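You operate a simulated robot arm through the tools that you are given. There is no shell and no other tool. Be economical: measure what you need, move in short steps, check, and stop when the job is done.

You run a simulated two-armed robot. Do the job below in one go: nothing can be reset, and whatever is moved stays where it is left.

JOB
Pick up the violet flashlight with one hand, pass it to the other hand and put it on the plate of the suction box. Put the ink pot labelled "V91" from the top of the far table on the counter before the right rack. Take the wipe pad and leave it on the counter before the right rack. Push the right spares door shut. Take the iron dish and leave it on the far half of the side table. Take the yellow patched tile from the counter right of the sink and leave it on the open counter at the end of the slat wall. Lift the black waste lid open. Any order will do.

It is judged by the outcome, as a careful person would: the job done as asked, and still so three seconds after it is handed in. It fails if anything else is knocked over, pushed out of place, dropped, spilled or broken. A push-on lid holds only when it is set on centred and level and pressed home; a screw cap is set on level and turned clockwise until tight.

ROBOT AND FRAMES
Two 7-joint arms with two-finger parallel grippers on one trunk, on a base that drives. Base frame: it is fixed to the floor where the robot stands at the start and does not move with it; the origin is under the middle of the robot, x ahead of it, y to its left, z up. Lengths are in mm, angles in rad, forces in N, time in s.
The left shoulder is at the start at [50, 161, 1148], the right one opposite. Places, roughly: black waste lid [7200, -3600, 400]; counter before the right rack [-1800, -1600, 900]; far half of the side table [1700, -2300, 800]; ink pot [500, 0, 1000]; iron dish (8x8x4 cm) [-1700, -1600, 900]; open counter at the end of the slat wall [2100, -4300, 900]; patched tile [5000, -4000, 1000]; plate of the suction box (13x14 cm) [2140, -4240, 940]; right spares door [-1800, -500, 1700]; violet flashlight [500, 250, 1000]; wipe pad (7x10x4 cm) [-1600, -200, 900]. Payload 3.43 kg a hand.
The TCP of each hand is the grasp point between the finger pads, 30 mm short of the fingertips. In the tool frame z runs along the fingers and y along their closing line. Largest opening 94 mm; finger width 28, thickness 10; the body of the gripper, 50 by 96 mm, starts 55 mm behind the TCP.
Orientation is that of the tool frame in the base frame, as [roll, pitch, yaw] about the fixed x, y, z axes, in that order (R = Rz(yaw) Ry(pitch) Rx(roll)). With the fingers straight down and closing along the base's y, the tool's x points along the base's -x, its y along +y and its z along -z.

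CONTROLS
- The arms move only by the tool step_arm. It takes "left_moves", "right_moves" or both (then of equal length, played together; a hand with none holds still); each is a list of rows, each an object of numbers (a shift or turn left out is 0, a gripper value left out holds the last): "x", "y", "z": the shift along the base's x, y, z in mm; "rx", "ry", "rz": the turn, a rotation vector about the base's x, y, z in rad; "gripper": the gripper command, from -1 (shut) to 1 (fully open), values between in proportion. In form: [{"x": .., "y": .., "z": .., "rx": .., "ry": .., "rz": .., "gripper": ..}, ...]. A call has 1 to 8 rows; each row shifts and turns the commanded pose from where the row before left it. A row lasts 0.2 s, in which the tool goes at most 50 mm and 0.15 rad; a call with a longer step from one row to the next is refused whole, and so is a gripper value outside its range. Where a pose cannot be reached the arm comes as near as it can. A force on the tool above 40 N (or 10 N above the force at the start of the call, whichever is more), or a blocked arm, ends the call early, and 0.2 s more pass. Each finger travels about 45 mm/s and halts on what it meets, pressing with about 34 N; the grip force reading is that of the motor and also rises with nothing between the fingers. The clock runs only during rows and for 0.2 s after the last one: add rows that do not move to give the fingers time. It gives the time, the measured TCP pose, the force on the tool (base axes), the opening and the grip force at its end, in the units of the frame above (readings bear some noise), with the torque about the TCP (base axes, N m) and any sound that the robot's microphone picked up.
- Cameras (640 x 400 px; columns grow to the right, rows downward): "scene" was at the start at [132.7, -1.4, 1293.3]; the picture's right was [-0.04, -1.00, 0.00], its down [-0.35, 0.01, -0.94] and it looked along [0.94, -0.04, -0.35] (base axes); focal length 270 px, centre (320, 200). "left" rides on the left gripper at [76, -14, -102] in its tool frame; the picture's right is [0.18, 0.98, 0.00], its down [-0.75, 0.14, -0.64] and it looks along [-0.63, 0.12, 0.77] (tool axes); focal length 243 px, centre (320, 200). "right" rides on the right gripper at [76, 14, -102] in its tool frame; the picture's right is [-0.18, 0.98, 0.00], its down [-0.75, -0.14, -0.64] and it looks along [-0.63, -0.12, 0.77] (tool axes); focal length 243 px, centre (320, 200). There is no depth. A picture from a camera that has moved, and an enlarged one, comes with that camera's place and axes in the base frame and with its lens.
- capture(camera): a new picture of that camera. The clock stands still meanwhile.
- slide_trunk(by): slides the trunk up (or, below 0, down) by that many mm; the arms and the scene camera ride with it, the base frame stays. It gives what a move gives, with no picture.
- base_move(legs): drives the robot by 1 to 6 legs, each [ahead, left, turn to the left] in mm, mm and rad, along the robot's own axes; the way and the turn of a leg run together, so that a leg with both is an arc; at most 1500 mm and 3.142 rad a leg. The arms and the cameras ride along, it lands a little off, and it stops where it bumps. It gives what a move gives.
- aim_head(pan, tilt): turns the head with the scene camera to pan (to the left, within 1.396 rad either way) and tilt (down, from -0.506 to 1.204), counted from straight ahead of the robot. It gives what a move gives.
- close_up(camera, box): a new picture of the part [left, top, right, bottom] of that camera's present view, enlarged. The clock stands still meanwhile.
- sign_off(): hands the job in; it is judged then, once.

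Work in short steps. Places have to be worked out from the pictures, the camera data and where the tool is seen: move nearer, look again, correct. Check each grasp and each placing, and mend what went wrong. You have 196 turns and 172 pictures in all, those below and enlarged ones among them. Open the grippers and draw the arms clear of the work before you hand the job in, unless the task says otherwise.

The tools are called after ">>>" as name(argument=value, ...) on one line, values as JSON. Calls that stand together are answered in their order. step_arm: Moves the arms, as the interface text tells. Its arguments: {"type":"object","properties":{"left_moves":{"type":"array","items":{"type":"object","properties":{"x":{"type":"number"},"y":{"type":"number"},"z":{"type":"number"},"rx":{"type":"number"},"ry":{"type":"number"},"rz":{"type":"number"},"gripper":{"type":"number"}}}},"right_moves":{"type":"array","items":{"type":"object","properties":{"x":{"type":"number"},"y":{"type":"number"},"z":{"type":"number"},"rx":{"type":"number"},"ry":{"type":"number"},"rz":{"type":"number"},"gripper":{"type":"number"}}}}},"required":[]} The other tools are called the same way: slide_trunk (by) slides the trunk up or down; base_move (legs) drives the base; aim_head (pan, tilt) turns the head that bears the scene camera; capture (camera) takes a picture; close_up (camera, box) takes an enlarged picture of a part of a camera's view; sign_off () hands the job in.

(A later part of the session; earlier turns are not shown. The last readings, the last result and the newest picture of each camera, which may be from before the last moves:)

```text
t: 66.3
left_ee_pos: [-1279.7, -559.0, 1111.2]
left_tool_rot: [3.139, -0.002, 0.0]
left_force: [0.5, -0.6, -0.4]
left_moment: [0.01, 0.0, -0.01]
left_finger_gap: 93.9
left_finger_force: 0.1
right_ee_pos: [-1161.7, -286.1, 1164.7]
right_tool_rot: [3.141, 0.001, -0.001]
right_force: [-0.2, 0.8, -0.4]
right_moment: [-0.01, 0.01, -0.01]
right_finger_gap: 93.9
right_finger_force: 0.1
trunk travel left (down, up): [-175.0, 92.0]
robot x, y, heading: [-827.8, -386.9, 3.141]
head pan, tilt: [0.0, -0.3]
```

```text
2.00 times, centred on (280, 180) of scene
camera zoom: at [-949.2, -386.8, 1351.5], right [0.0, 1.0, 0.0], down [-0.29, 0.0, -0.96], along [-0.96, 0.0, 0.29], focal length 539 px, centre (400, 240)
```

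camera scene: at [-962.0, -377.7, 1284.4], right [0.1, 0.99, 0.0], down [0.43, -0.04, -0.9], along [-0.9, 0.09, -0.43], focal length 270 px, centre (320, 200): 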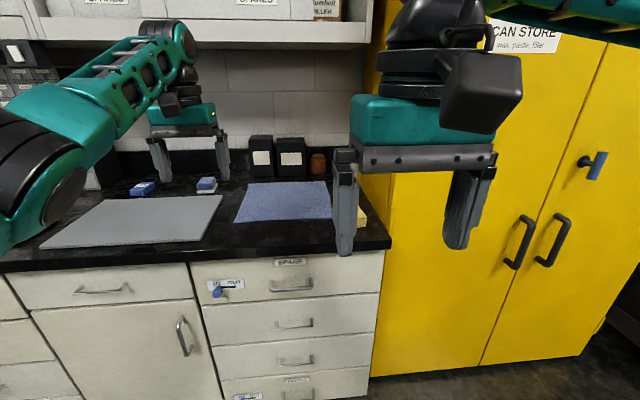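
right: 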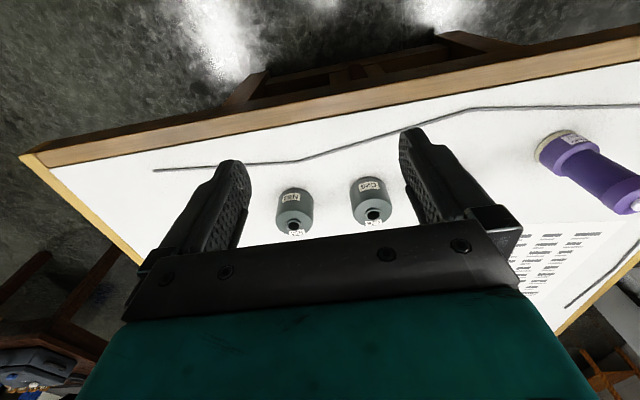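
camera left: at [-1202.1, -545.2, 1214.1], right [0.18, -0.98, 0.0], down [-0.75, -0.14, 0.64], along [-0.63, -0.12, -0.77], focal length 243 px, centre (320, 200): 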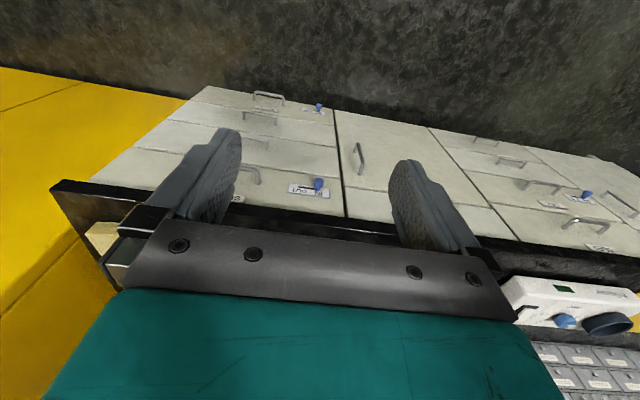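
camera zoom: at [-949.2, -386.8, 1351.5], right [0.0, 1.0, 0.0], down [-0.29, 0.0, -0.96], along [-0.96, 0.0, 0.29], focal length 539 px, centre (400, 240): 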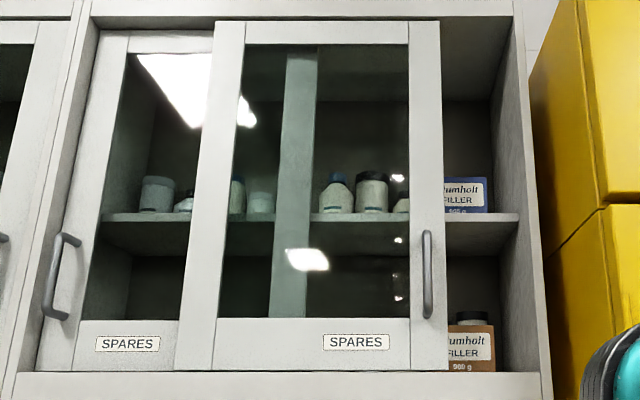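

The right door (front track) needs to slide ≈110 mm to +y; its handle is around y≈-346, z≈1475–1604. I raise the trunk and turn the left tool to point forward at handle height, fingers closing.

>>> slide_trunk(by=90)

>>> step_arm(left_moves=[{"ry": 0.15, "z": 40, "gripper": -1}, {"ry": 0.15, "z": 40}, {"ry": 0.15, "z": 40}, {"ry": 0.15, "z": 40}, {"ry": 0.15, "z": 40}, {"ry": 0.15, "z": 40}, {"ry": 0.15, "z": 40}, {"ry": 0.15, "z": 40}], right_moves=[{"x": 15}, {"x": 15}, {"x": 15}, {"x": 15}, {}, {}, {}, {}])

>>> step_arm(left_moves=[{"ry": 0.15}, {"ry": 0.15}, {"ry": 0.07}, {}, {}])

>>> base_move(legs=[[0, -140, 0], [120, 0, 0]])

>>> capture(camera="scene")

>>> capture(camera="left")

```text
t: 67.6
left_ee_pos: [-1279.7, -558.0, 1202.1]
left_tool_rot: [3.141, -0.002, 0.0]
left_force: [-1.0, 0.4, -0.2]
left_moment: [0.04, 0.0, 0.04]
left_finger_gap: 93.8
left_finger_force: 0.1
right_ee_pos: [-1160.9, -286.0, 1253.9]
right_tool_rot: [-3.141, 0.001, 0.0]
right_force: [-0.2, -0.8, -0.6]
right_moment: [0.05, 0.01, 0.03]
right_finger_gap: 94.1
right_finger_force: 0.1
trunk travel left (down, up): [-265.0, 2.0]
robot x, y, heading: [-831.1, -389.9, 3.144]
head pan, tilt: [0.0, -0.3]
```

```text
t: 69.4
left_ee_pos: [-1278.4, -558.7, 1522.2]
left_tool_rot: [3.139, 1.199, -0.002]
left_force: [-0.3, 0.4, 0.0]
left_moment: [0.02, 0.02, 0.0]
left_finger_gap: 0.0
left_finger_force: 32.8
right_ee_pos: [-1101.8, -285.8, 1253.5]
right_tool_rot: [-3.141, -0.002, -0.001]
right_force: [-0.1, 0.4, -0.4]
right_moment: [0.0, 0.0, -0.02]
right_finger_gap: 94.0
right_finger_force: 0.1
trunk travel left (down, up): [-265.0, 2.0]
robot x, y, heading: [-829.1, -390.2, 3.142]
head pan, tilt: [0.0, -0.3]
```

```text
t: 70.6
left_ee_pos: [-1279.1, -558.9, 1522.1]
left_tool_rot: [3.044, 1.57, -0.098]
left_force: [-0.8, -0.4, 0.7]
left_moment: [0.03, 0.0, 0.01]
left_finger_gap: 0.1
left_finger_force: 33.2
right_ee_pos: [-1101.1, -285.5, 1253.6]
right_tool_rot: [3.141, -0.002, -0.001]
right_force: [-0.5, 1.0, 1.2]
right_moment: [-0.01, -0.02, 0.04]
right_finger_gap: 94.2
right_finger_force: 0.0
trunk travel left (down, up): [-265.0, 2.0]
robot x, y, heading: [-832.4, -391.1, 3.143]
head pan, tilt: [0.0, -0.3]
```

```text
t: 72.7
left_ee_pos: [-1400.1, -417.6, 1521.4]
left_tool_rot: [3.039, 1.567, -0.104]
left_force: [0.1, -0.1, -0.2]
left_moment: [-0.02, 0.04, 0.03]
left_finger_gap: 0.0
left_finger_force: 33.0
right_ee_pos: [-1221.7, -144.7, 1254.6]
right_tool_rot: [-3.14, -0.002, -0.001]
right_force: [-0.4, 1.0, 0.2]
right_moment: [-0.02, 0.01, 0.0]
right_finger_gap: 93.9
right_finger_force: 0.1
trunk travel left (down, up): [-265.0, 2.0]
robot x, y, heading: [-953.8, -248.8, 3.136]
head pan, tilt: [0.0, -0.3]
```

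```text
142 pictures are left
camera scene: at [-1069.9, -246.0, 1441.4], right [0.0, 1.0, 0.0], down [-0.29, 0.0, -0.96], along [-0.96, 0.0, 0.29], focal length 270 px, centre (320, 200)
```

scene: 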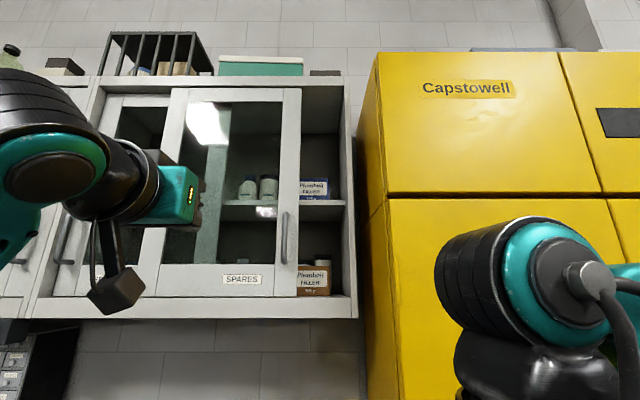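

```text
141 pictures are left
camera left: at [-1296.5, -403.9, 1445.4], right [0.0, -0.98, -0.18], down [0.64, -0.14, 0.76], along [-0.77, -0.12, 0.63], focal length 243 px, centre (320, 200)
```

left: 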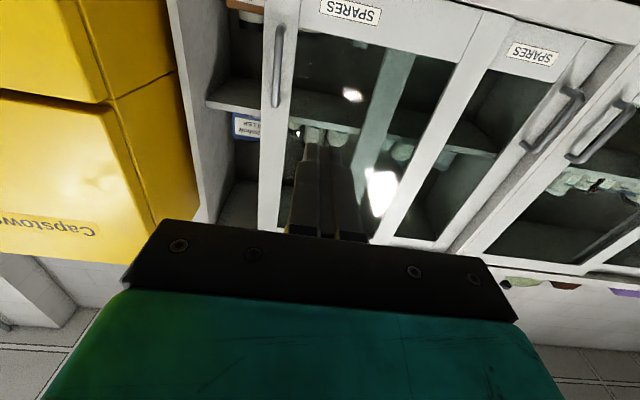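

Triangulation puts the handle near (-1815, -343, 1558). I drive 140 mm ahead and extend the closed fingers just left of the handle, then look.

>>> base_move(legs=[[140, 0, 0]])

>>> step_arm(left_moves=[{"x": -40, "y": 5, "z": 8}, {"x": -40, "y": 5, "z": 8}, {"x": -40, "y": 5, "z": 8}, {"x": -40, "y": 5, "z": 8}, {"x": -30, "y": 5}, {}])

>>> capture(camera="scene")

>>> capture(camera="left")

```text
t: 74.1
left_ee_pos: [-1539.5, -417.1, 1521.8]
left_tool_rot: [3.011, 1.567, -0.133]
left_force: [-0.9, -0.2, -0.1]
left_moment: [0.0, -0.03, -0.01]
left_finger_gap: 0.0
left_finger_force: 33.6
right_ee_pos: [-1362.6, -144.2, 1253.8]
right_tool_rot: [3.141, 0.001, -0.002]
right_force: [-0.2, 0.0, -0.3]
right_moment: [0.02, -0.02, 0.0]
right_finger_gap: 93.9
right_finger_force: 0.0
trunk travel left (down, up): [-265.0, 2.0]
robot x, y, heading: [-1089.8, -244.5, 3.136]
head pan, tilt: [0.0, -0.3]
```

```text
t: 75.5
left_ee_pos: [-1728.7, -393.6, 1554.9]
left_tool_rot: [2.499, 1.569, -0.645]
left_force: [0.1, 0.5, -0.2]
left_moment: [-0.02, -0.04, -0.03]
left_finger_gap: 0.0
left_finger_force: 33.0
right_ee_pos: [-1360.9, -143.9, 1255.2]
right_tool_rot: [-3.141, 0.002, -0.003]
right_force: [0.1, -0.1, 0.9]
right_moment: [-0.02, 0.0, 0.02]
right_finger_gap: 94.0
right_finger_force: 0.1
trunk travel left (down, up): [-265.0, 2.0]
robot x, y, heading: [-1090.0, -248.1, 3.136]
head pan, tilt: [0.0, -0.3]
```

```text
140 pictures are left
camera scene: at [-1208.9, -246.0, 1441.6], right [0.0, 1.0, 0.0], down [-0.3, 0.0, -0.96], along [-0.96, 0.0, 0.3], focal length 270 px, centre (320, 200)
```

scene: 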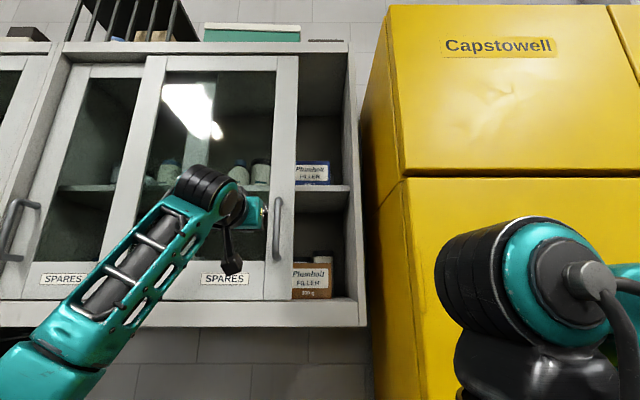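

```text
139 pictures are left
camera left: at [-1626.7, -379.2, 1478.2], right [0.0, -0.98, -0.18], down [0.64, -0.14, 0.75], along [-0.77, -0.12, 0.63], focal length 243 px, centre (320, 200)
```

left: 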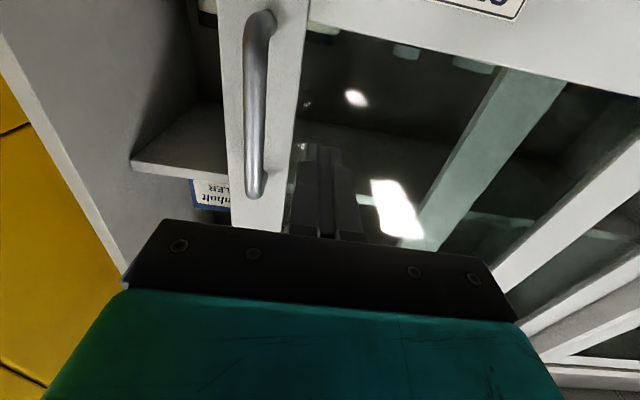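

Both views agree: handle at (-1815, -343), z 1493–1636. I advance the fingertips 66 mm so they overlap the bar from the left.

>>> step_arm(left_moves=[{"x": -25}, {"x": -20}, {"x": -10}, {"x": -6}, {"x": -5}, {}])

>>> capture(camera="left")

```text
t: 76.9
left_ee_pos: [-1795.5, -393.2, 1554.4]
left_tool_rot: [2.778, 1.568, -0.363]
left_force: [-0.2, -0.3, 0.4]
left_moment: [0.05, -0.05, 0.0]
left_finger_gap: 0.0
left_finger_force: 32.9
right_ee_pos: [-1362.1, -143.3, 1254.0]
right_tool_rot: [3.141, 0.002, -0.001]
right_force: [-0.4, -0.3, -0.5]
right_moment: [0.0, 0.02, 0.04]
right_finger_gap: 93.8
right_finger_force: 0.1
trunk travel left (down, up): [-265.0, 2.0]
robot x, y, heading: [-1087.3, -249.4, 3.138]
head pan, tilt: [0.0, -0.3]
```

```text
138 pictures are left
camera left: at [-1691.8, -379.0, 1478.0], right [0.0, -0.98, -0.18], down [0.64, -0.14, 0.75], along [-0.77, -0.12, 0.63], focal length 243 px, centre (320, 200)
```

left: 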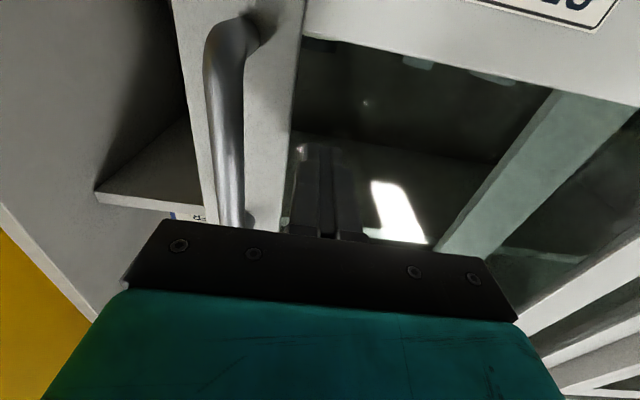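

Tips are beside the bar. I push to +y.

>>> step_arm(left_moves=[{"y": 15}, {"y": 15}, {"y": 15}, {"y": 15}, {"y": 15}, {"y": 15}, {}])

>>> capture(camera="scene")

>>> capture(camera="left")

```text
t: 78.5
left_ee_pos: [-1794.6, -300.1, 1554.3]
left_tool_rot: [0.213, 1.569, -2.931]
left_force: [2.2, -0.5, -1.6]
left_moment: [-0.01, -0.02, -0.06]
left_finger_gap: 0.4
left_finger_force: 33.2
right_ee_pos: [-1360.5, -144.7, 1254.1]
right_tool_rot: [3.141, 0.001, -0.003]
right_force: [0.1, -0.6, 0.6]
right_moment: [0.02, 0.01, -0.03]
right_finger_gap: 93.8
right_finger_force: 0.1
trunk travel left (down, up): [-265.0, 2.0]
robot x, y, heading: [-1090.6, -246.6, 3.14]
head pan, tilt: [0.0, -0.3]
```

```text
137 pictures are left
camera scene: at [-1208.8, -245.8, 1441.6], right [0.0, 1.0, 0.0], down [-0.3, 0.0, -0.96], along [-0.96, 0.0, 0.3], focal length 270 px, centre (320, 200)
```

scene: 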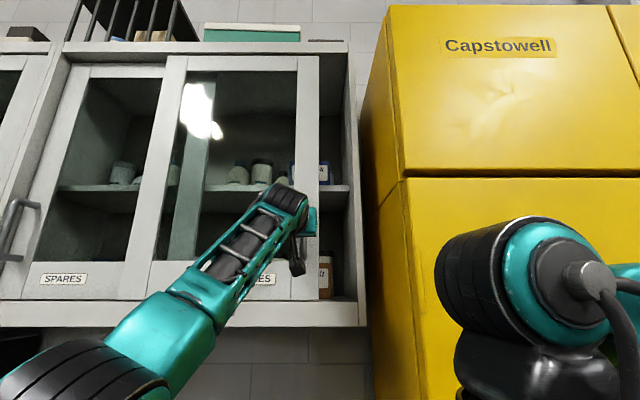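

```text
136 pictures are left
camera left: at [-1691.4, -287.3, 1478.0], right [0.0, -0.98, -0.18], down [0.64, -0.14, 0.75], along [-0.77, -0.12, 0.63], focal length 243 px, centre (320, 200)
```

left: 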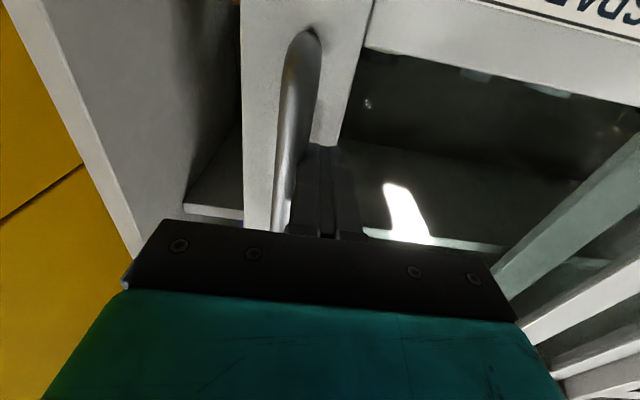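

The door slides. I keep pushing until it stops.

>>> step_arm(left_moves=[{"y": 12}, {"y": 12}, {"y": 12}, {"y": 12}, {"y": 10}, {"y": 10}, {"y": 8}, {"y": 8}])

>>> capture(camera="scene")

>>> capture(camera="left")

```text
t: 80.3
left_ee_pos: [-1783.6, -227.3, 1543.6]
left_tool_rot: [3.047, 1.568, -0.097]
left_force: [-2.3, -2.1, 1.7]
left_moment: [0.04, -0.01, 0.11]
left_finger_gap: 0.1
left_finger_force: 33.4
left hand out of reach, approached as far as the arm can: row 4, 6, 7
right_ee_pos: [-1360.7, -145.0, 1254.3]
right_tool_rot: [-3.141, 0.001, -0.003]
right_force: [0.1, -0.1, 0.1]
right_moment: [-0.01, -0.02, 0.03]
right_finger_gap: 94.1
right_finger_force: 0.1
trunk travel left (down, up): [-265.0, 2.0]
robot x, y, heading: [-1090.4, -245.9, 3.144]
head pan, tilt: [0.0, -0.3]
```

```text
135 pictures are left
camera scene: at [-1209.4, -245.8, 1441.4], right [0.0, 1.0, 0.0], down [-0.3, 0.0, -0.96], along [-0.96, 0.0, 0.3], focal length 270 px, centre (320, 200)
```

scene: 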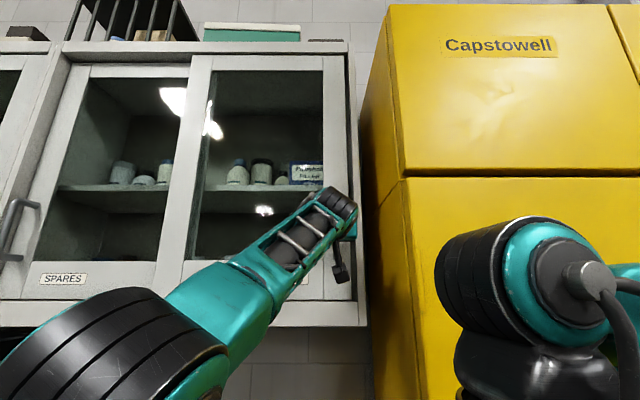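

```text
134 pictures are left
camera left: at [-1680.5, -214.3, 1466.7], right [0.0, -0.98, -0.18], down [0.64, -0.14, 0.76], along [-0.77, -0.12, 0.63], focal length 243 px, centre (320, 200)
```

left: 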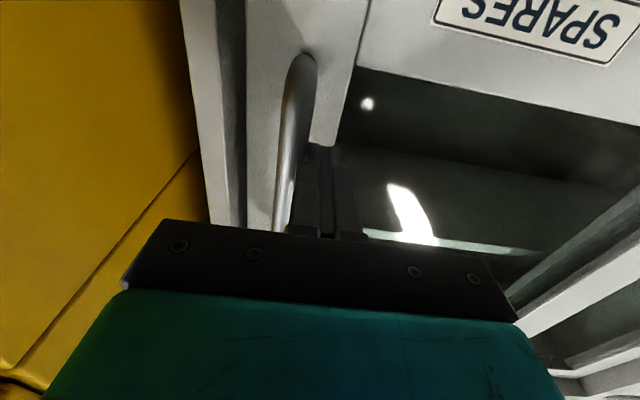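

Nearly shut. I zoom on the seam.

>>> close_up(camera="scene", box=[270, 40, 390, 115])

>>> close_up(camera="left", box=[160, 0, 360, 125])

```text
5.33 times, centred on (330, 78) of scene
camera zoom: at [-1209.4, -245.8, 1441.4], right [0.0, 1.0, 0.0], down [-0.3, 0.0, -0.96], along [-0.96, 0.0, 0.3], focal length 1437 px, centre (267, 853)
```

zoom: 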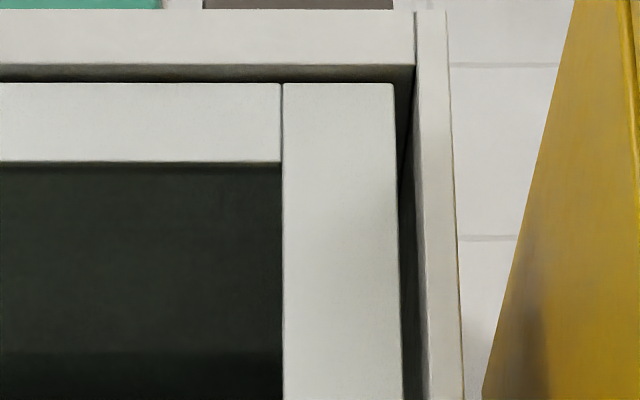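

```text
3.20 times, centred on (260, 62) of left
camera zoom: at [-1680.5, -214.3, 1466.7], right [0.0, -0.98, -0.18], down [0.64, -0.14, 0.76], along [-0.77, -0.12, 0.63], focal length 776 px, centre (512, 640)
```

zoom: 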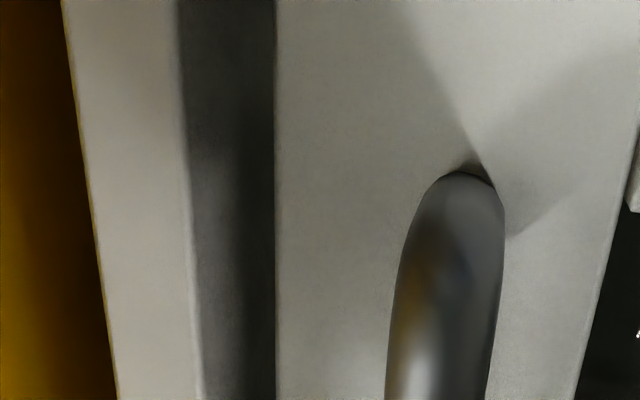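

A small gap may remain and the arm is near its reach limit. I ease the hand back, shift the base 80 mm right, and push again.

>>> step_arm(left_moves=[{"y": -40}, {"y": -40}, {"y": -10}, {}])

>>> base_move(legs=[[0, -80, 0]])

>>> step_arm(left_moves=[{"y": 10, "z": 5, "x": -6}, {"y": 10}, {"y": 8}, {"y": 8}, {"y": 8}, {"y": 8}, {"y": 6}, {}])

>>> capture(camera="left")

```text
t: 81.3
left_ee_pos: [-1784.8, -318.7, 1545.1]
left_tool_rot: [2.863, 1.57, -0.277]
left_force: [-0.3, -1.1, -0.3]
left_moment: [0.03, 0.01, 0.01]
left_finger_gap: 0.0
left_finger_force: 33.3
right_ee_pos: [-1362.2, -143.4, 1253.8]
right_tool_rot: [-3.141, 0.001, -0.001]
right_force: [-0.2, 0.4, 0.0]
right_moment: [-0.02, 0.04, -0.03]
right_finger_gap: 94.0
right_finger_force: 0.1
trunk travel left (down, up): [-265.0, 2.0]
robot x, y, heading: [-1091.2, -249.5, 3.134]
head pan, tilt: [0.0, -0.3]
```

```text
t: 82.3
left_ee_pos: [-1785.0, -238.1, 1544.2]
left_tool_rot: [2.643, 1.568, -0.499]
left_force: [-0.4, 0.2, -1.0]
left_moment: [0.02, 0.02, 0.04]
left_finger_gap: 0.0
left_finger_force: 32.9
right_ee_pos: [-1361.5, -64.5, 1254.2]
right_tool_rot: [3.141, 0.003, -0.002]
right_force: [-0.2, -0.2, 0.2]
right_moment: [-0.05, -0.01, -0.01]
right_finger_gap: 94.0
right_finger_force: 0.1
trunk travel left (down, up): [-265.0, 2.0]
robot x, y, heading: [-1091.6, -170.1, 3.131]
head pan, tilt: [0.0, -0.3]
```

```text
t: 83.5
left_ee_pos: [-1792.6, -217.6, 1550.2]
left_tool_rot: [-2.958, 1.559, 0.216]
left_force: [8.9, -18.0, -1.4]
left_moment: [-0.09, -0.15, 0.1]
left_finger_gap: 0.0
left_finger_force: 32.9
right_ee_pos: [-1359.8, -68.8, 1255.1]
right_tool_rot: [-3.14, 0.004, 0.003]
right_force: [-0.2, 0.5, -0.1]
right_moment: [-0.03, 0.01, 0.01]
right_finger_gap: 94.0
right_finger_force: 0.1
trunk travel left (down, up): [-265.0, 2.0]
robot x, y, heading: [-1089.4, -165.5, -3.14]
head pan, tilt: [0.0, -0.3]
stopped in row 6 (left hand): the force on the tool passed its limit (the readings are from after the stop); the commanded pose is now the measured one
```

```text
131 pictures are left
camera left: at [-1689.0, -201.2, 1474.8], right [0.04, -0.98, -0.19], down [0.64, -0.12, 0.76], along [-0.77, -0.15, 0.62], focal length 243 px, centre (320, 200)
```

left: 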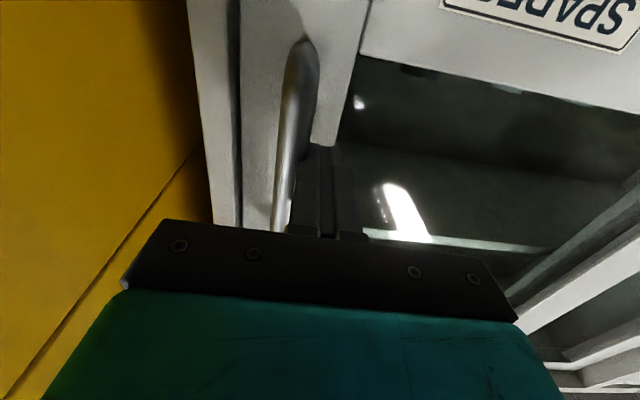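

The door hit its stop — shut. I withdraw the left hand, turn it back down and lower the trunk.

>>> step_arm(left_moves=[{"y": -20}, {"x": 40, "y": -10}, {"x": 45}, {"x": 45}, {"x": 45}, {"x": 45}, {"x": 45}, {"x": 45}])

>>> step_arm(left_moves=[{"ry": -0.15, "z": -30}, {"ry": -0.15, "z": -30}, {"ry": -0.15, "z": -30}, {"ry": -0.15, "z": -30}, {"ry": -0.15, "z": -30}, {"ry": -0.15, "z": -30}, {"ry": -0.15, "z": -30}, {"ry": -0.15, "z": -30}])

>>> step_arm(left_moves=[{"ry": -0.15, "gripper": 1}, {"ry": -0.15}, {"ry": -0.07}, {}, {}])

>>> slide_trunk(by=-90)

>>> capture(camera="left")

>>> capture(camera="scene")

```text
t: 85.3
left_ee_pos: [-1498.5, -238.9, 1550.0]
left_tool_rot: [3.101, 1.564, -0.019]
left_force: [0.6, -0.3, -0.4]
left_moment: [0.0, -0.01, -0.01]
left_finger_gap: 0.0
left_finger_force: 33.6
left hand out of reach, approached as far as the arm can: row 8
right_ee_pos: [-1360.4, -66.0, 1254.2]
right_tool_rot: [3.141, 0.001, 0.0]
right_force: [-0.5, 0.7, 0.5]
right_moment: [-0.03, 0.02, -0.02]
right_finger_gap: 94.0
right_finger_force: 0.1
trunk travel left (down, up): [-265.0, 2.0]
robot x, y, heading: [-1089.0, -171.4, -3.141]
head pan, tilt: [0.0, -0.3]
```

```text
t: 87.1
left_ee_pos: [-1692.8, -223.4, 1322.6]
left_tool_rot: [3.12, 0.36, 0.001]
left_force: [0.1, -0.1, 0.4]
left_moment: [0.0, -0.02, -0.02]
left_finger_gap: 0.2
left_finger_force: 32.6
left hand out of reach, approached as far as the arm can: row 1, 2, 3, 4, 5, 6, 7, 8
right_ee_pos: [-1360.9, -66.2, 1254.0]
right_tool_rot: [3.141, 0.001, -0.001]
right_force: [0.3, -0.3, 0.6]
right_moment: [-0.03, 0.02, 0.0]
right_finger_gap: 93.9
right_finger_force: 0.1
trunk travel left (down, up): [-265.0, 2.0]
robot x, y, heading: [-1088.2, -169.0, -3.139]
head pan, tilt: [0.0, -0.3]
```

```text
t: 88.3
left_ee_pos: [-1659.3, -242.9, 1323.3]
left_tool_rot: [3.121, 0.065, 0.002]
left_force: [-0.1, -0.6, -0.3]
left_moment: [0.02, 0.02, -0.01]
left_finger_gap: 93.8
left_finger_force: 0.1
left hand out of reach, approached as far as the arm can: row 1, 2, 3
right_ee_pos: [-1361.2, -65.6, 1253.7]
right_tool_rot: [-3.141, 0.001, -0.001]
right_force: [-0.2, -0.4, -1.3]
right_moment: [0.02, 0.0, -0.02]
right_finger_gap: 94.0
right_finger_force: 0.1
trunk travel left (down, up): [-265.0, 2.0]
robot x, y, heading: [-1089.8, -169.6, -3.138]
head pan, tilt: [0.0, -0.3]
```

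```text
t: 89.6
left_ee_pos: [-1660.5, -244.8, 1232.1]
left_tool_rot: [3.123, 0.065, 0.002]
left_force: [-0.2, 0.1, 0.4]
left_moment: [0.04, -0.03, -0.02]
left_finger_gap: 94.0
left_finger_force: 0.0
right_ee_pos: [-1361.4, -66.4, 1164.2]
right_tool_rot: [-3.141, 0.001, -0.001]
right_force: [0.5, -0.5, 0.5]
right_moment: [-0.02, 0.02, -0.01]
right_finger_gap: 94.4
right_finger_force: 0.1
trunk travel left (down, up): [-175.0, 92.0]
robot x, y, heading: [-1091.2, -172.4, -3.138]
head pan, tilt: [0.0, -0.3]
```

```text
130 pictures are left
camera left: at [-1577.5, -227.7, 1329.7], right [0.19, -0.98, 0.01], down [-0.71, -0.13, 0.69], along [-0.68, -0.13, -0.72], focal length 243 px, centre (320, 200)
```

left: 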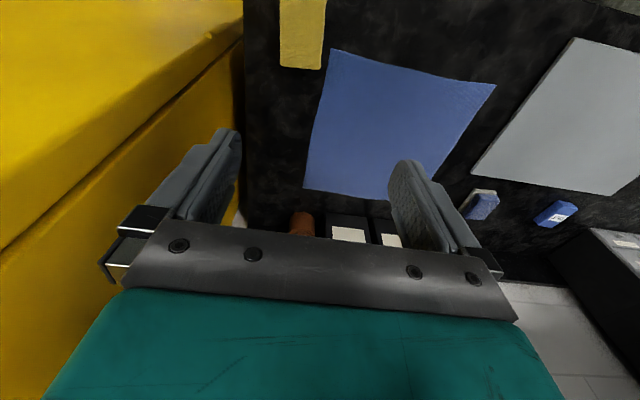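

```text
129 pictures are left
camera scene: at [-1208.7, -167.2, 1351.6], right [0.0, 1.0, 0.0], down [-0.3, 0.0, -0.96], along [-0.96, 0.0, 0.3], focal length 270 px, centre (320, 200)
```

scene: 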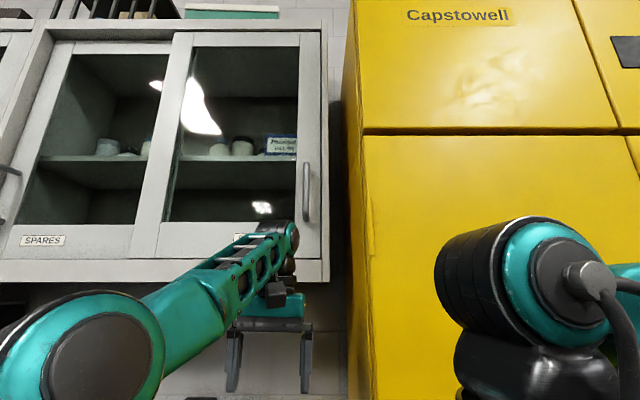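

Door is shut in the picture. The left hand is above the counter; I move it back to view the pad and fix the small tilt.

>>> step_arm(left_moves=[{"x": 30, "z": -15, "ry": -0.065, "y": 6}, {"x": 30, "z": -15, "y": 6}, {"x": 30, "z": -15, "y": 6}, {"x": 30, "z": -15, "y": 6}, {}])

>>> capture(camera="left")

>>> aim_head(pan=0, tilt=0.6)

>>> capture(camera="scene")

```text
t: 90.8
left_ee_pos: [-1652.8, -215.6, 1207.3]
left_tool_rot: [3.121, -0.001, -0.001]
left_force: [-0.3, 0.1, 0.4]
left_moment: [-0.02, -0.04, 0.01]
left_finger_gap: 94.1
left_finger_force: 0.0
left hand out of reach, approached as far as the arm can: row 1, 2, 3, 4
right_ee_pos: [-1360.0, -65.4, 1162.5]
right_tool_rot: [3.141, 0.002, -0.001]
right_force: [-0.3, 1.0, 0.0]
right_moment: [-0.04, 0.03, -0.03]
right_finger_gap: 94.0
right_finger_force: 0.2
trunk travel left (down, up): [-175.0, 92.0]
robot x, y, heading: [-1090.8, -172.9, -3.144]
head pan, tilt: [0.0, -0.3]
```

```text
128 pictures are left
camera left: at [-1576.0, -200.5, 1308.7], right [0.18, -0.98, 0.02], down [-0.75, -0.13, 0.64], along [-0.63, -0.13, -0.77], focal length 243 px, centre (320, 200)
```

left: 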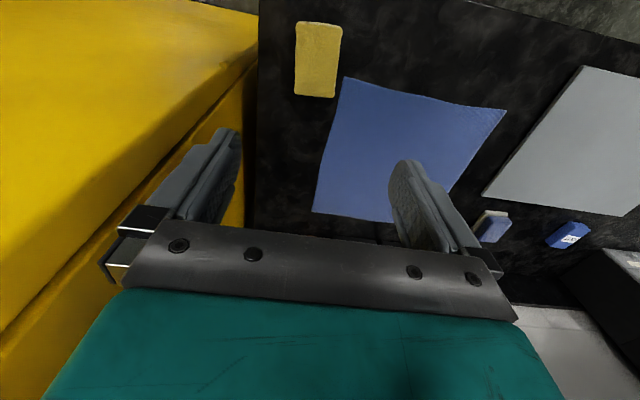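

```text
t: 92.0
left_ee_pos: [-1651.2, -217.1, 1206.9]
left_tool_rot: [3.123, -0.002, 0.001]
left_force: [-0.1, -0.3, 0.2]
left_moment: [0.0, 0.05, 0.0]
left_finger_gap: 93.7
left_finger_force: 0.0
right_ee_pos: [-1361.4, -66.0, 1165.0]
right_tool_rot: [3.14, 0.004, 0.0]
right_force: [0.0, 0.5, 0.1]
right_moment: [-0.02, 0.02, 0.03]
right_finger_gap: 94.2
right_finger_force: 0.1
trunk travel left (down, up): [-175.0, 92.0]
robot x, y, heading: [-1091.4, -172.4, -3.144]
head pan, tilt: [0.0, 0.6]
```

```text
127 pictures are left
camera scene: at [-1218.6, -167.2, 1270.9], right [0.0, 1.0, 0.0], down [0.56, 0.0, -0.83], along [-0.83, 0.0, -0.56], focal length 270 px, centre (320, 200)
```

scene: 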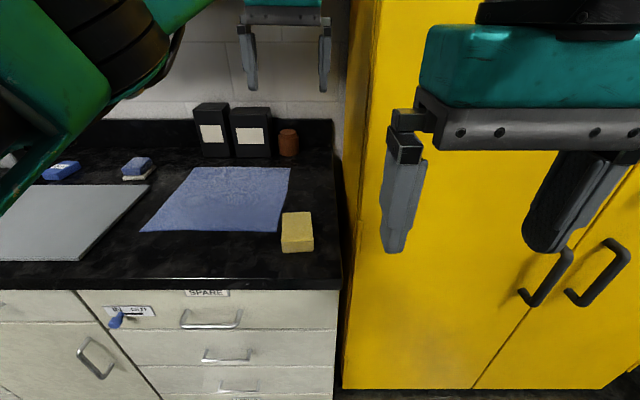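

The pad's centre triangulates to (-1640,-215), long side along x, right under the hand. I descend, correcting roll, and check clearance to the cabinet on the way.

>>> step_arm(left_moves=[{"z": -40, "rx": 0.019}, {"z": -40}, {"z": -40}, {"z": -40}, {"z": -30}, {}])

>>> capture(camera="left")

>>> capture(camera="scene")

```text
t: 93.4
left_ee_pos: [-1700.9, -200.0, 1031.4]
left_tool_rot: [3.14, 0.0, 0.001]
left_force: [0.1, -0.3, 0.7]
left_moment: [0.0, -0.03, -0.02]
left_finger_gap: 93.6
left_finger_force: 0.2
left hand out of reach, approached as far as the arm can: row 1, 2, 3, 4, 5
right_ee_pos: [-1361.0, -65.5, 1165.8]
right_tool_rot: [-3.141, 0.002, 0.0]
right_force: [0.3, 0.1, -0.3]
right_moment: [-0.03, 0.01, 0.02]
right_finger_gap: 94.0
right_finger_force: 0.1
trunk travel left (down, up): [-175.0, 92.0]
robot x, y, heading: [-1092.0, -172.9, -3.138]
head pan, tilt: [0.0, 0.6]
```

```text
126 pictures are left
camera left: at [-1624.3, -186.6, 1132.6], right [0.18, -0.98, 0.0], down [-0.75, -0.14, 0.64], along [-0.63, -0.12, -0.77], focal length 243 px, centre (320, 200)
```

left: 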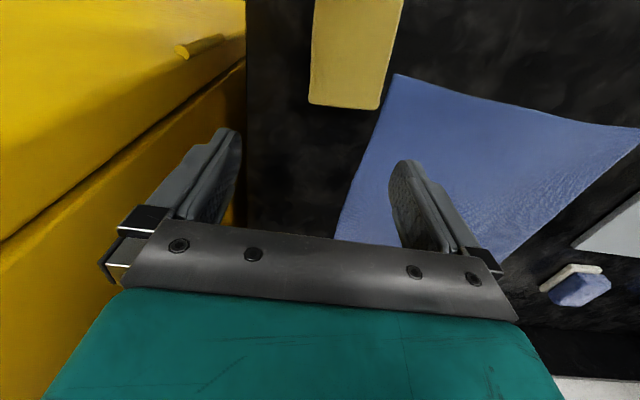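

```text
125 pictures are left
camera scene: at [-1218.6, -167.2, 1270.8], right [0.0, 1.0, 0.0], down [0.56, 0.0, -0.83], along [-0.83, 0.0, -0.56], focal length 270 px, centre (320, 200)
```

scene: 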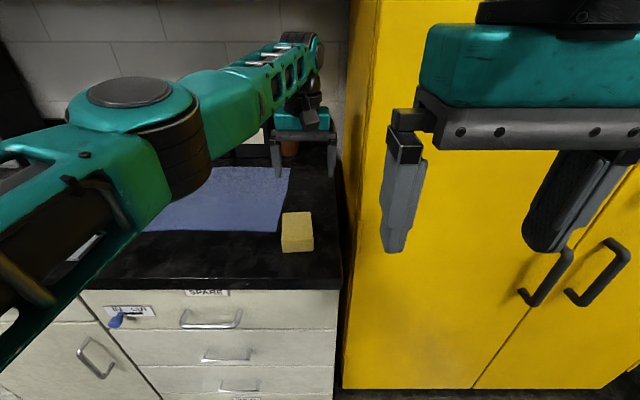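

The arm is near full stretch and drifted to (-1701,-200). I pull it inward in small combined steps to break out of the stretched posture.

>>> step_arm(left_moves=[{"x": 15, "y": -5, "z": -8}, {"x": 15, "y": -5, "z": -8}, {"x": 15, "y": -5, "z": -4}, {"x": 15}, {}])

```text
t: 94.6
left_ee_pos: [-1700.2, -195.6, 1026.2]
left_tool_rot: [3.14, -0.001, 0.002]
left_force: [-0.1, 0.0, -0.7]
left_moment: [-0.03, 0.04, -0.01]
left_finger_gap: 93.9
left_finger_force: 0.0
left hand out of reach, approached as far as the arm can: row 1, 2, 3, 4
right_ee_pos: [-1361.5, -66.9, 1164.2]
right_tool_rot: [-3.141, 0.001, 0.0]
right_force: [-0.4, 0.5, 0.3]
right_moment: [-0.01, 0.03, 0.02]
right_finger_gap: 93.9
right_finger_force: 0.1
trunk travel left (down, up): [-175.0, 92.0]
robot x, y, heading: [-1093.3, -172.9, -3.144]
head pan, tilt: [0.0, 0.6]
```

Still stuck at the stretched posture; I try adding rotations to break the singularity.

>>> step_arm(left_moves=[{"x": 10, "z": 20, "rx": 0.1, "y": -10}, {"x": 20, "z": 20, "ry": 0.1, "y": -20}, {"x": 30, "z": 20, "ry": 0.1, "y": -20}, {"x": 30, "rx": -0.1, "y": -10}, {}])

>>> capture(camera="scene")

```text
t: 95.8
left_ee_pos: [-1728.2, -219.7, 1114.2]
left_tool_rot: [3.137, 0.199, -0.02]
left_force: [-0.7, -0.4, 0.5]
left_moment: [0.01, -0.04, -0.02]
left_finger_gap: 94.1
left_finger_force: 0.0
left hand out of reach, approached as far as the arm can: row 1, 2, 3, 4
right_ee_pos: [-1361.1, -67.3, 1163.3]
right_tool_rot: [-3.141, 0.001, 0.0]
right_force: [0.2, 0.5, -0.2]
right_moment: [-0.02, 0.03, -0.01]
right_finger_gap: 93.8
right_finger_force: 0.1
trunk travel left (down, up): [-175.0, 92.0]
robot x, y, heading: [-1089.5, -172.7, -3.141]
head pan, tilt: [0.0, 0.6]
```

```text
124 pictures are left
camera scene: at [-1218.7, -167.3, 1270.8], right [0.0, 1.0, 0.0], down [0.56, 0.0, -0.83], along [-0.83, 0.0, -0.56], focal length 270 px, centre (320, 200)
```

scene: 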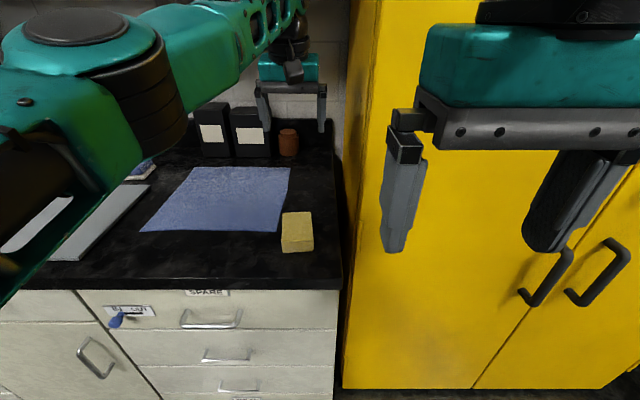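

The wrist seems stuck on its outer reach sphere. I try straight inward steps along the wrist–shoulder line, as worked before.

>>> step_arm(left_moves=[{"x": 19, "y": -4, "z": -5}, {"x": 38, "y": -8, "z": -10}, {"x": 40, "y": -8, "z": -10}, {"x": 40, "y": -8, "z": -10}, {"x": 40, "y": -8, "z": -10}, {}])

```text
t: 97.2
left_ee_pos: [-1725.8, -212.2, 1115.3]
left_tool_rot: [3.14, 0.198, -0.019]
left_force: [0.2, -0.6, 1.0]
left_moment: [0.0, 0.0, 0.02]
left_finger_gap: 94.1
left_finger_force: 0.0
left hand out of reach, approached as far as the arm can: row 1, 2, 3, 4, 5
right_ee_pos: [-1361.2, -65.9, 1163.4]
right_tool_rot: [-3.141, 0.002, -0.001]
right_force: [0.5, 0.5, -0.2]
right_moment: [-0.01, 0.01, 0.01]
right_finger_gap: 94.0
right_finger_force: 0.0
trunk travel left (down, up): [-175.0, 92.0]
robot x, y, heading: [-1090.8, -170.3, -3.14]
head pan, tilt: [0.0, 0.6]
```

I back the base off for safety and look at the arm's posture.

>>> base_move(legs=[[-350, 0, 0]])

>>> aim_head(pan=0.7, tilt=0.3)

>>> capture(camera="scene")

```text
t: 99.5
left_ee_pos: [-1379.2, -211.4, 1115.3]
left_tool_rot: [3.14, 0.199, -0.02]
left_force: [-0.8, 0.0, -0.1]
left_moment: [0.02, 0.02, -0.03]
left_finger_gap: 94.0
left_finger_force: 0.1
right_ee_pos: [-1014.3, -65.3, 1163.6]
right_tool_rot: [-3.141, 0.003, -0.002]
right_force: [1.1, 0.3, 0.6]
right_moment: [-0.05, 0.02, 0.02]
right_finger_gap: 93.9
right_finger_force: 0.0
trunk travel left (down, up): [-175.0, 92.0]
robot x, y, heading: [-741.7, -170.3, 3.143]
head pan, tilt: [0.0, 0.6]
```

```text
t: 100.5
left_ee_pos: [-1379.3, -211.3, 1115.6]
left_tool_rot: [3.138, 0.196, -0.021]
left_force: [0.2, 0.5, 0.4]
left_moment: [0.02, 0.01, 0.0]
left_finger_gap: 93.9
left_finger_force: 0.0
right_ee_pos: [-1013.6, -65.7, 1164.3]
right_tool_rot: [3.141, 0.002, -0.002]
right_force: [-0.1, 0.5, -0.5]
right_moment: [-0.02, 0.01, 0.01]
right_finger_gap: 94.1
right_finger_force: 0.0
trunk travel left (down, up): [-175.0, 92.0]
robot x, y, heading: [-740.8, -171.5, 3.142]
head pan, tilt: [0.7, 0.3]
```

```text
123 pictures are left
camera scene: at [-855.0, -227.3, 1298.3], right [-0.64, 0.77, 0.0], down [0.23, 0.19, -0.96], along [-0.73, -0.61, -0.3], focal length 270 px, centre (320, 200)
```

scene: 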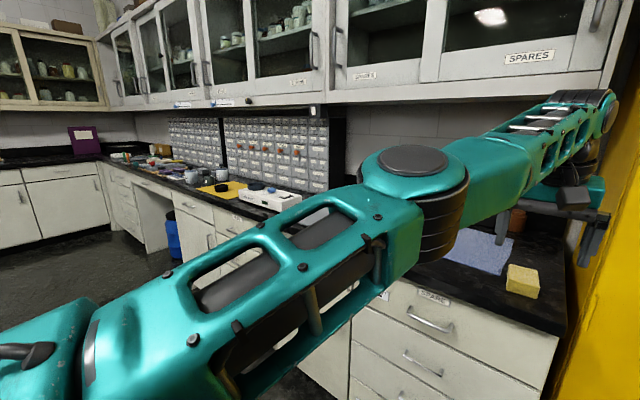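

The elbow hinge is upright and nearly straight; a wrist-roll limit may block pulling in while holding yaw. I try pulling in while letting the hand yaw along (negative rz).

>>> step_arm(left_moves=[{"rz": -0.15, "x": 10}, {"rz": -0.15, "x": 20}, {"rz": -0.15, "x": 30}, {"rz": -0.15, "x": 30}, {"x": 30}, {}])

>>> capture(camera="scene")

```text
t: 101.9
left_ee_pos: [-1357.8, -177.6, 1146.6]
left_tool_rot: [3.139, 0.197, -0.622]
left_force: [0.2, 0.0, 0.3]
left_moment: [0.0, 0.02, -0.01]
left_finger_gap: 94.1
left_finger_force: 0.1
left hand out of reach, approached as far as the arm can: row 1, 2, 3, 4, 5
right_ee_pos: [-1014.3, -65.6, 1163.4]
right_tool_rot: [-3.139, 0.001, -0.001]
right_force: [0.0, -0.2, 0.0]
right_moment: [0.02, 0.0, 0.02]
right_finger_gap: 93.9
right_finger_force: 0.1
trunk travel left (down, up): [-175.0, 92.0]
robot x, y, heading: [-742.1, -170.3, 3.138]
head pan, tilt: [0.7, 0.3]
```

```text
122 pictures are left
camera scene: at [-855.0, -227.4, 1298.3], right [-0.64, 0.77, 0.0], down [0.23, 0.19, -0.96], along [-0.73, -0.61, -0.3], focal length 270 px, centre (320, 200)
```

scene: 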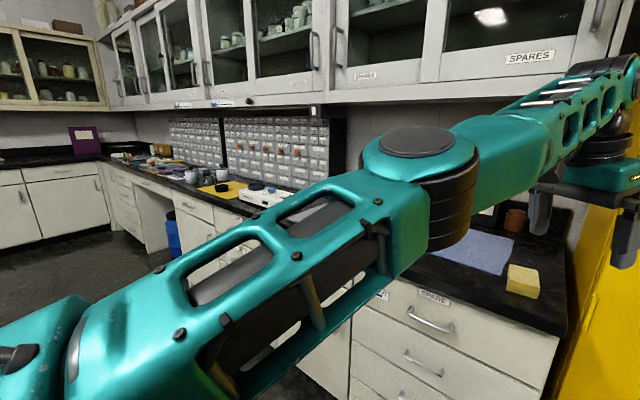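

Pure stretch singularity. A sideways (inward, +y) motion should share into the elbow and bend it; I try that.

>>> step_arm(left_moves=[{"y": 40}, {"y": 40}, {"y": 40}, {"x": 10, "y": 30}, {"x": 20, "y": 20}, {"x": 30}, {"x": 30}, {}])

>>> capture(camera="scene")

```text
t: 103.7
left_ee_pos: [-1330.7, -145.5, 1180.6]
left_tool_rot: [3.141, 0.195, -0.62]
left_force: [0.3, 0.1, 0.4]
left_moment: [-0.04, 0.01, 0.02]
left_finger_gap: 93.9
left_finger_force: 0.1
left hand out of reach, approached as far as the arm can: row 1, 2, 3, 4, 5, 6, 7
right_ee_pos: [-1012.5, -65.4, 1165.6]
right_tool_rot: [3.141, 0.001, -0.001]
right_force: [-0.4, 0.2, 0.1]
right_moment: [0.0, 0.0, 0.0]
right_finger_gap: 93.8
right_finger_force: 0.1
trunk travel left (down, up): [-175.0, 92.0]
robot x, y, heading: [-743.9, -171.8, 3.142]
head pan, tilt: [0.7, 0.3]
```

```text
121 pictures are left
camera scene: at [-855.0, -227.3, 1298.3], right [-0.64, 0.77, 0.0], down [0.23, 0.19, -0.96], along [-0.73, -0.61, -0.3], focal length 270 px, centre (320, 200)
```

scene: 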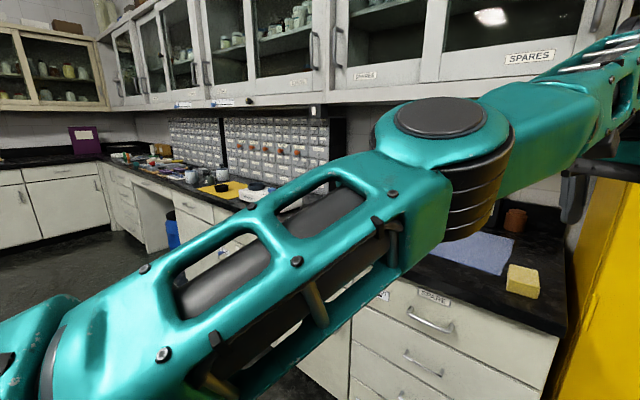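

Medial motion is blocked too. I try the opposite: lateral outward and downward, with yaw back.

>>> step_arm(left_moves=[{"y": -40, "rz": 0.1}, {"y": -40, "rz": 0.1}, {"y": -40, "rz": 0.1}, {"y": -40, "rz": 0.1}, {"y": -40, "x": 10, "rz": 0.1}, {"y": -40, "x": 20, "rz": 0.1}, {"x": 20, "y": -20}, {"x": 20}])

>>> capture(camera="scene")

```text
t: 105.5
left_ee_pos: [-1364.9, -389.9, 1229.1]
left_tool_rot: [3.139, 0.195, -0.019]
left_force: [0.3, 0.6, 0.1]
left_moment: [0.0, 0.0, 0.02]
left_finger_gap: 94.0
left_finger_force: 0.0
left hand out of reach, approached as far as the arm can: row 1, 2, 3, 4, 5, 6, 7, 8
right_ee_pos: [-1013.8, -65.4, 1164.0]
right_tool_rot: [3.141, 0.002, -0.003]
right_force: [-1.3, -0.3, 0.1]
right_moment: [0.0, 0.04, 0.0]
right_finger_gap: 94.0
right_finger_force: 0.0
trunk travel left (down, up): [-175.0, 92.0]
robot x, y, heading: [-738.7, -170.8, 3.137]
head pan, tilt: [0.7, 0.3]
```

```text
120 pictures are left
camera scene: at [-854.8, -227.2, 1298.3], right [-0.64, 0.77, 0.0], down [0.23, 0.19, -0.96], along [-0.73, -0.61, -0.3], focal length 270 px, centre (320, 200)
```

scene: 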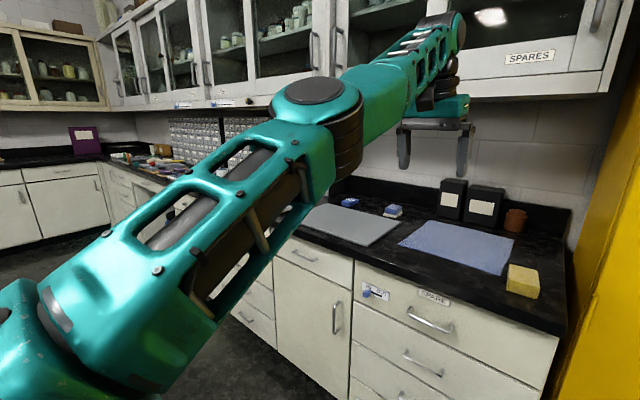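

Still sliding on the sphere. I restore the tool to vertical and command downward with inward motion together.

>>> step_arm(left_moves=[{"ry": -0.1, "z": -30, "x": 10}, {"ry": -0.095, "z": -40, "x": 10}, {"z": -40, "x": 20}, {"z": -40, "x": 30}, {"z": -20, "x": 40}, {"x": 40}, {"x": 40}, {}])

>>> capture(camera="left")

```text
t: 107.3
left_ee_pos: [-1373.5, -388.5, 1106.4]
left_tool_rot: [-3.14, 0.002, -0.02]
left_force: [0.2, 0.3, 0.2]
left_moment: [0.03, 0.02, 0.0]
left_finger_gap: 94.0
left_finger_force: 0.1
left hand out of reach, approached as far as the arm can: row 1, 2, 3, 4, 5, 6, 7
right_ee_pos: [-1014.7, -65.8, 1164.2]
right_tool_rot: [-3.141, 0.0, -0.001]
right_force: [-0.4, 1.1, 0.3]
right_moment: [-0.01, -0.03, 0.04]
right_finger_gap: 93.8
right_finger_force: 0.1
trunk travel left (down, up): [-175.0, 92.0]
robot x, y, heading: [-741.7, -170.9, 3.142]
head pan, tilt: [0.7, 0.3]
```

```text
119 pictures are left
camera left: at [-1296.4, -376.7, 1207.9], right [0.16, -0.99, 0.0], down [-0.76, -0.13, 0.64], along [-0.63, -0.1, -0.77], focal length 243 px, centre (320, 200)
```

left: 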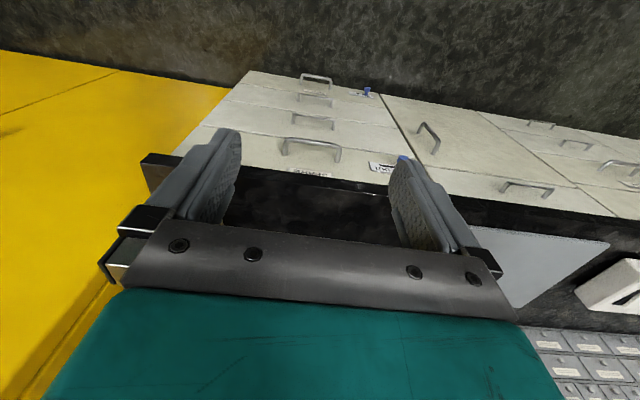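

Now the posture resembles the one I escaped from before; I repeat that exact motion.

>>> step_arm(left_moves=[{"x": 20, "z": -10}, {"x": 30, "z": -10}, {"x": 40}, {"x": 40}, {"x": 40}, {}])

```text
t: 108.7
left_ee_pos: [-1366.1, -387.8, 1129.0]
left_tool_rot: [-3.141, 0.002, -0.019]
left_force: [-0.1, -0.1, -0.3]
left_moment: [-0.01, 0.02, 0.01]
left_finger_gap: 93.9
left_finger_force: 0.1
left hand out of reach, approached as far as the arm can: row 1, 2, 3, 4, 5
right_ee_pos: [-1013.9, -66.2, 1163.9]
right_tool_rot: [3.141, 0.0, -0.002]
right_force: [-0.6, -0.4, 0.2]
right_moment: [0.0, -0.02, 0.01]
right_finger_gap: 94.1
right_finger_force: 0.0
trunk travel left (down, up): [-175.0, 92.0]
robot x, y, heading: [-743.5, -169.5, 3.14]
head pan, tilt: [0.7, 0.3]
```

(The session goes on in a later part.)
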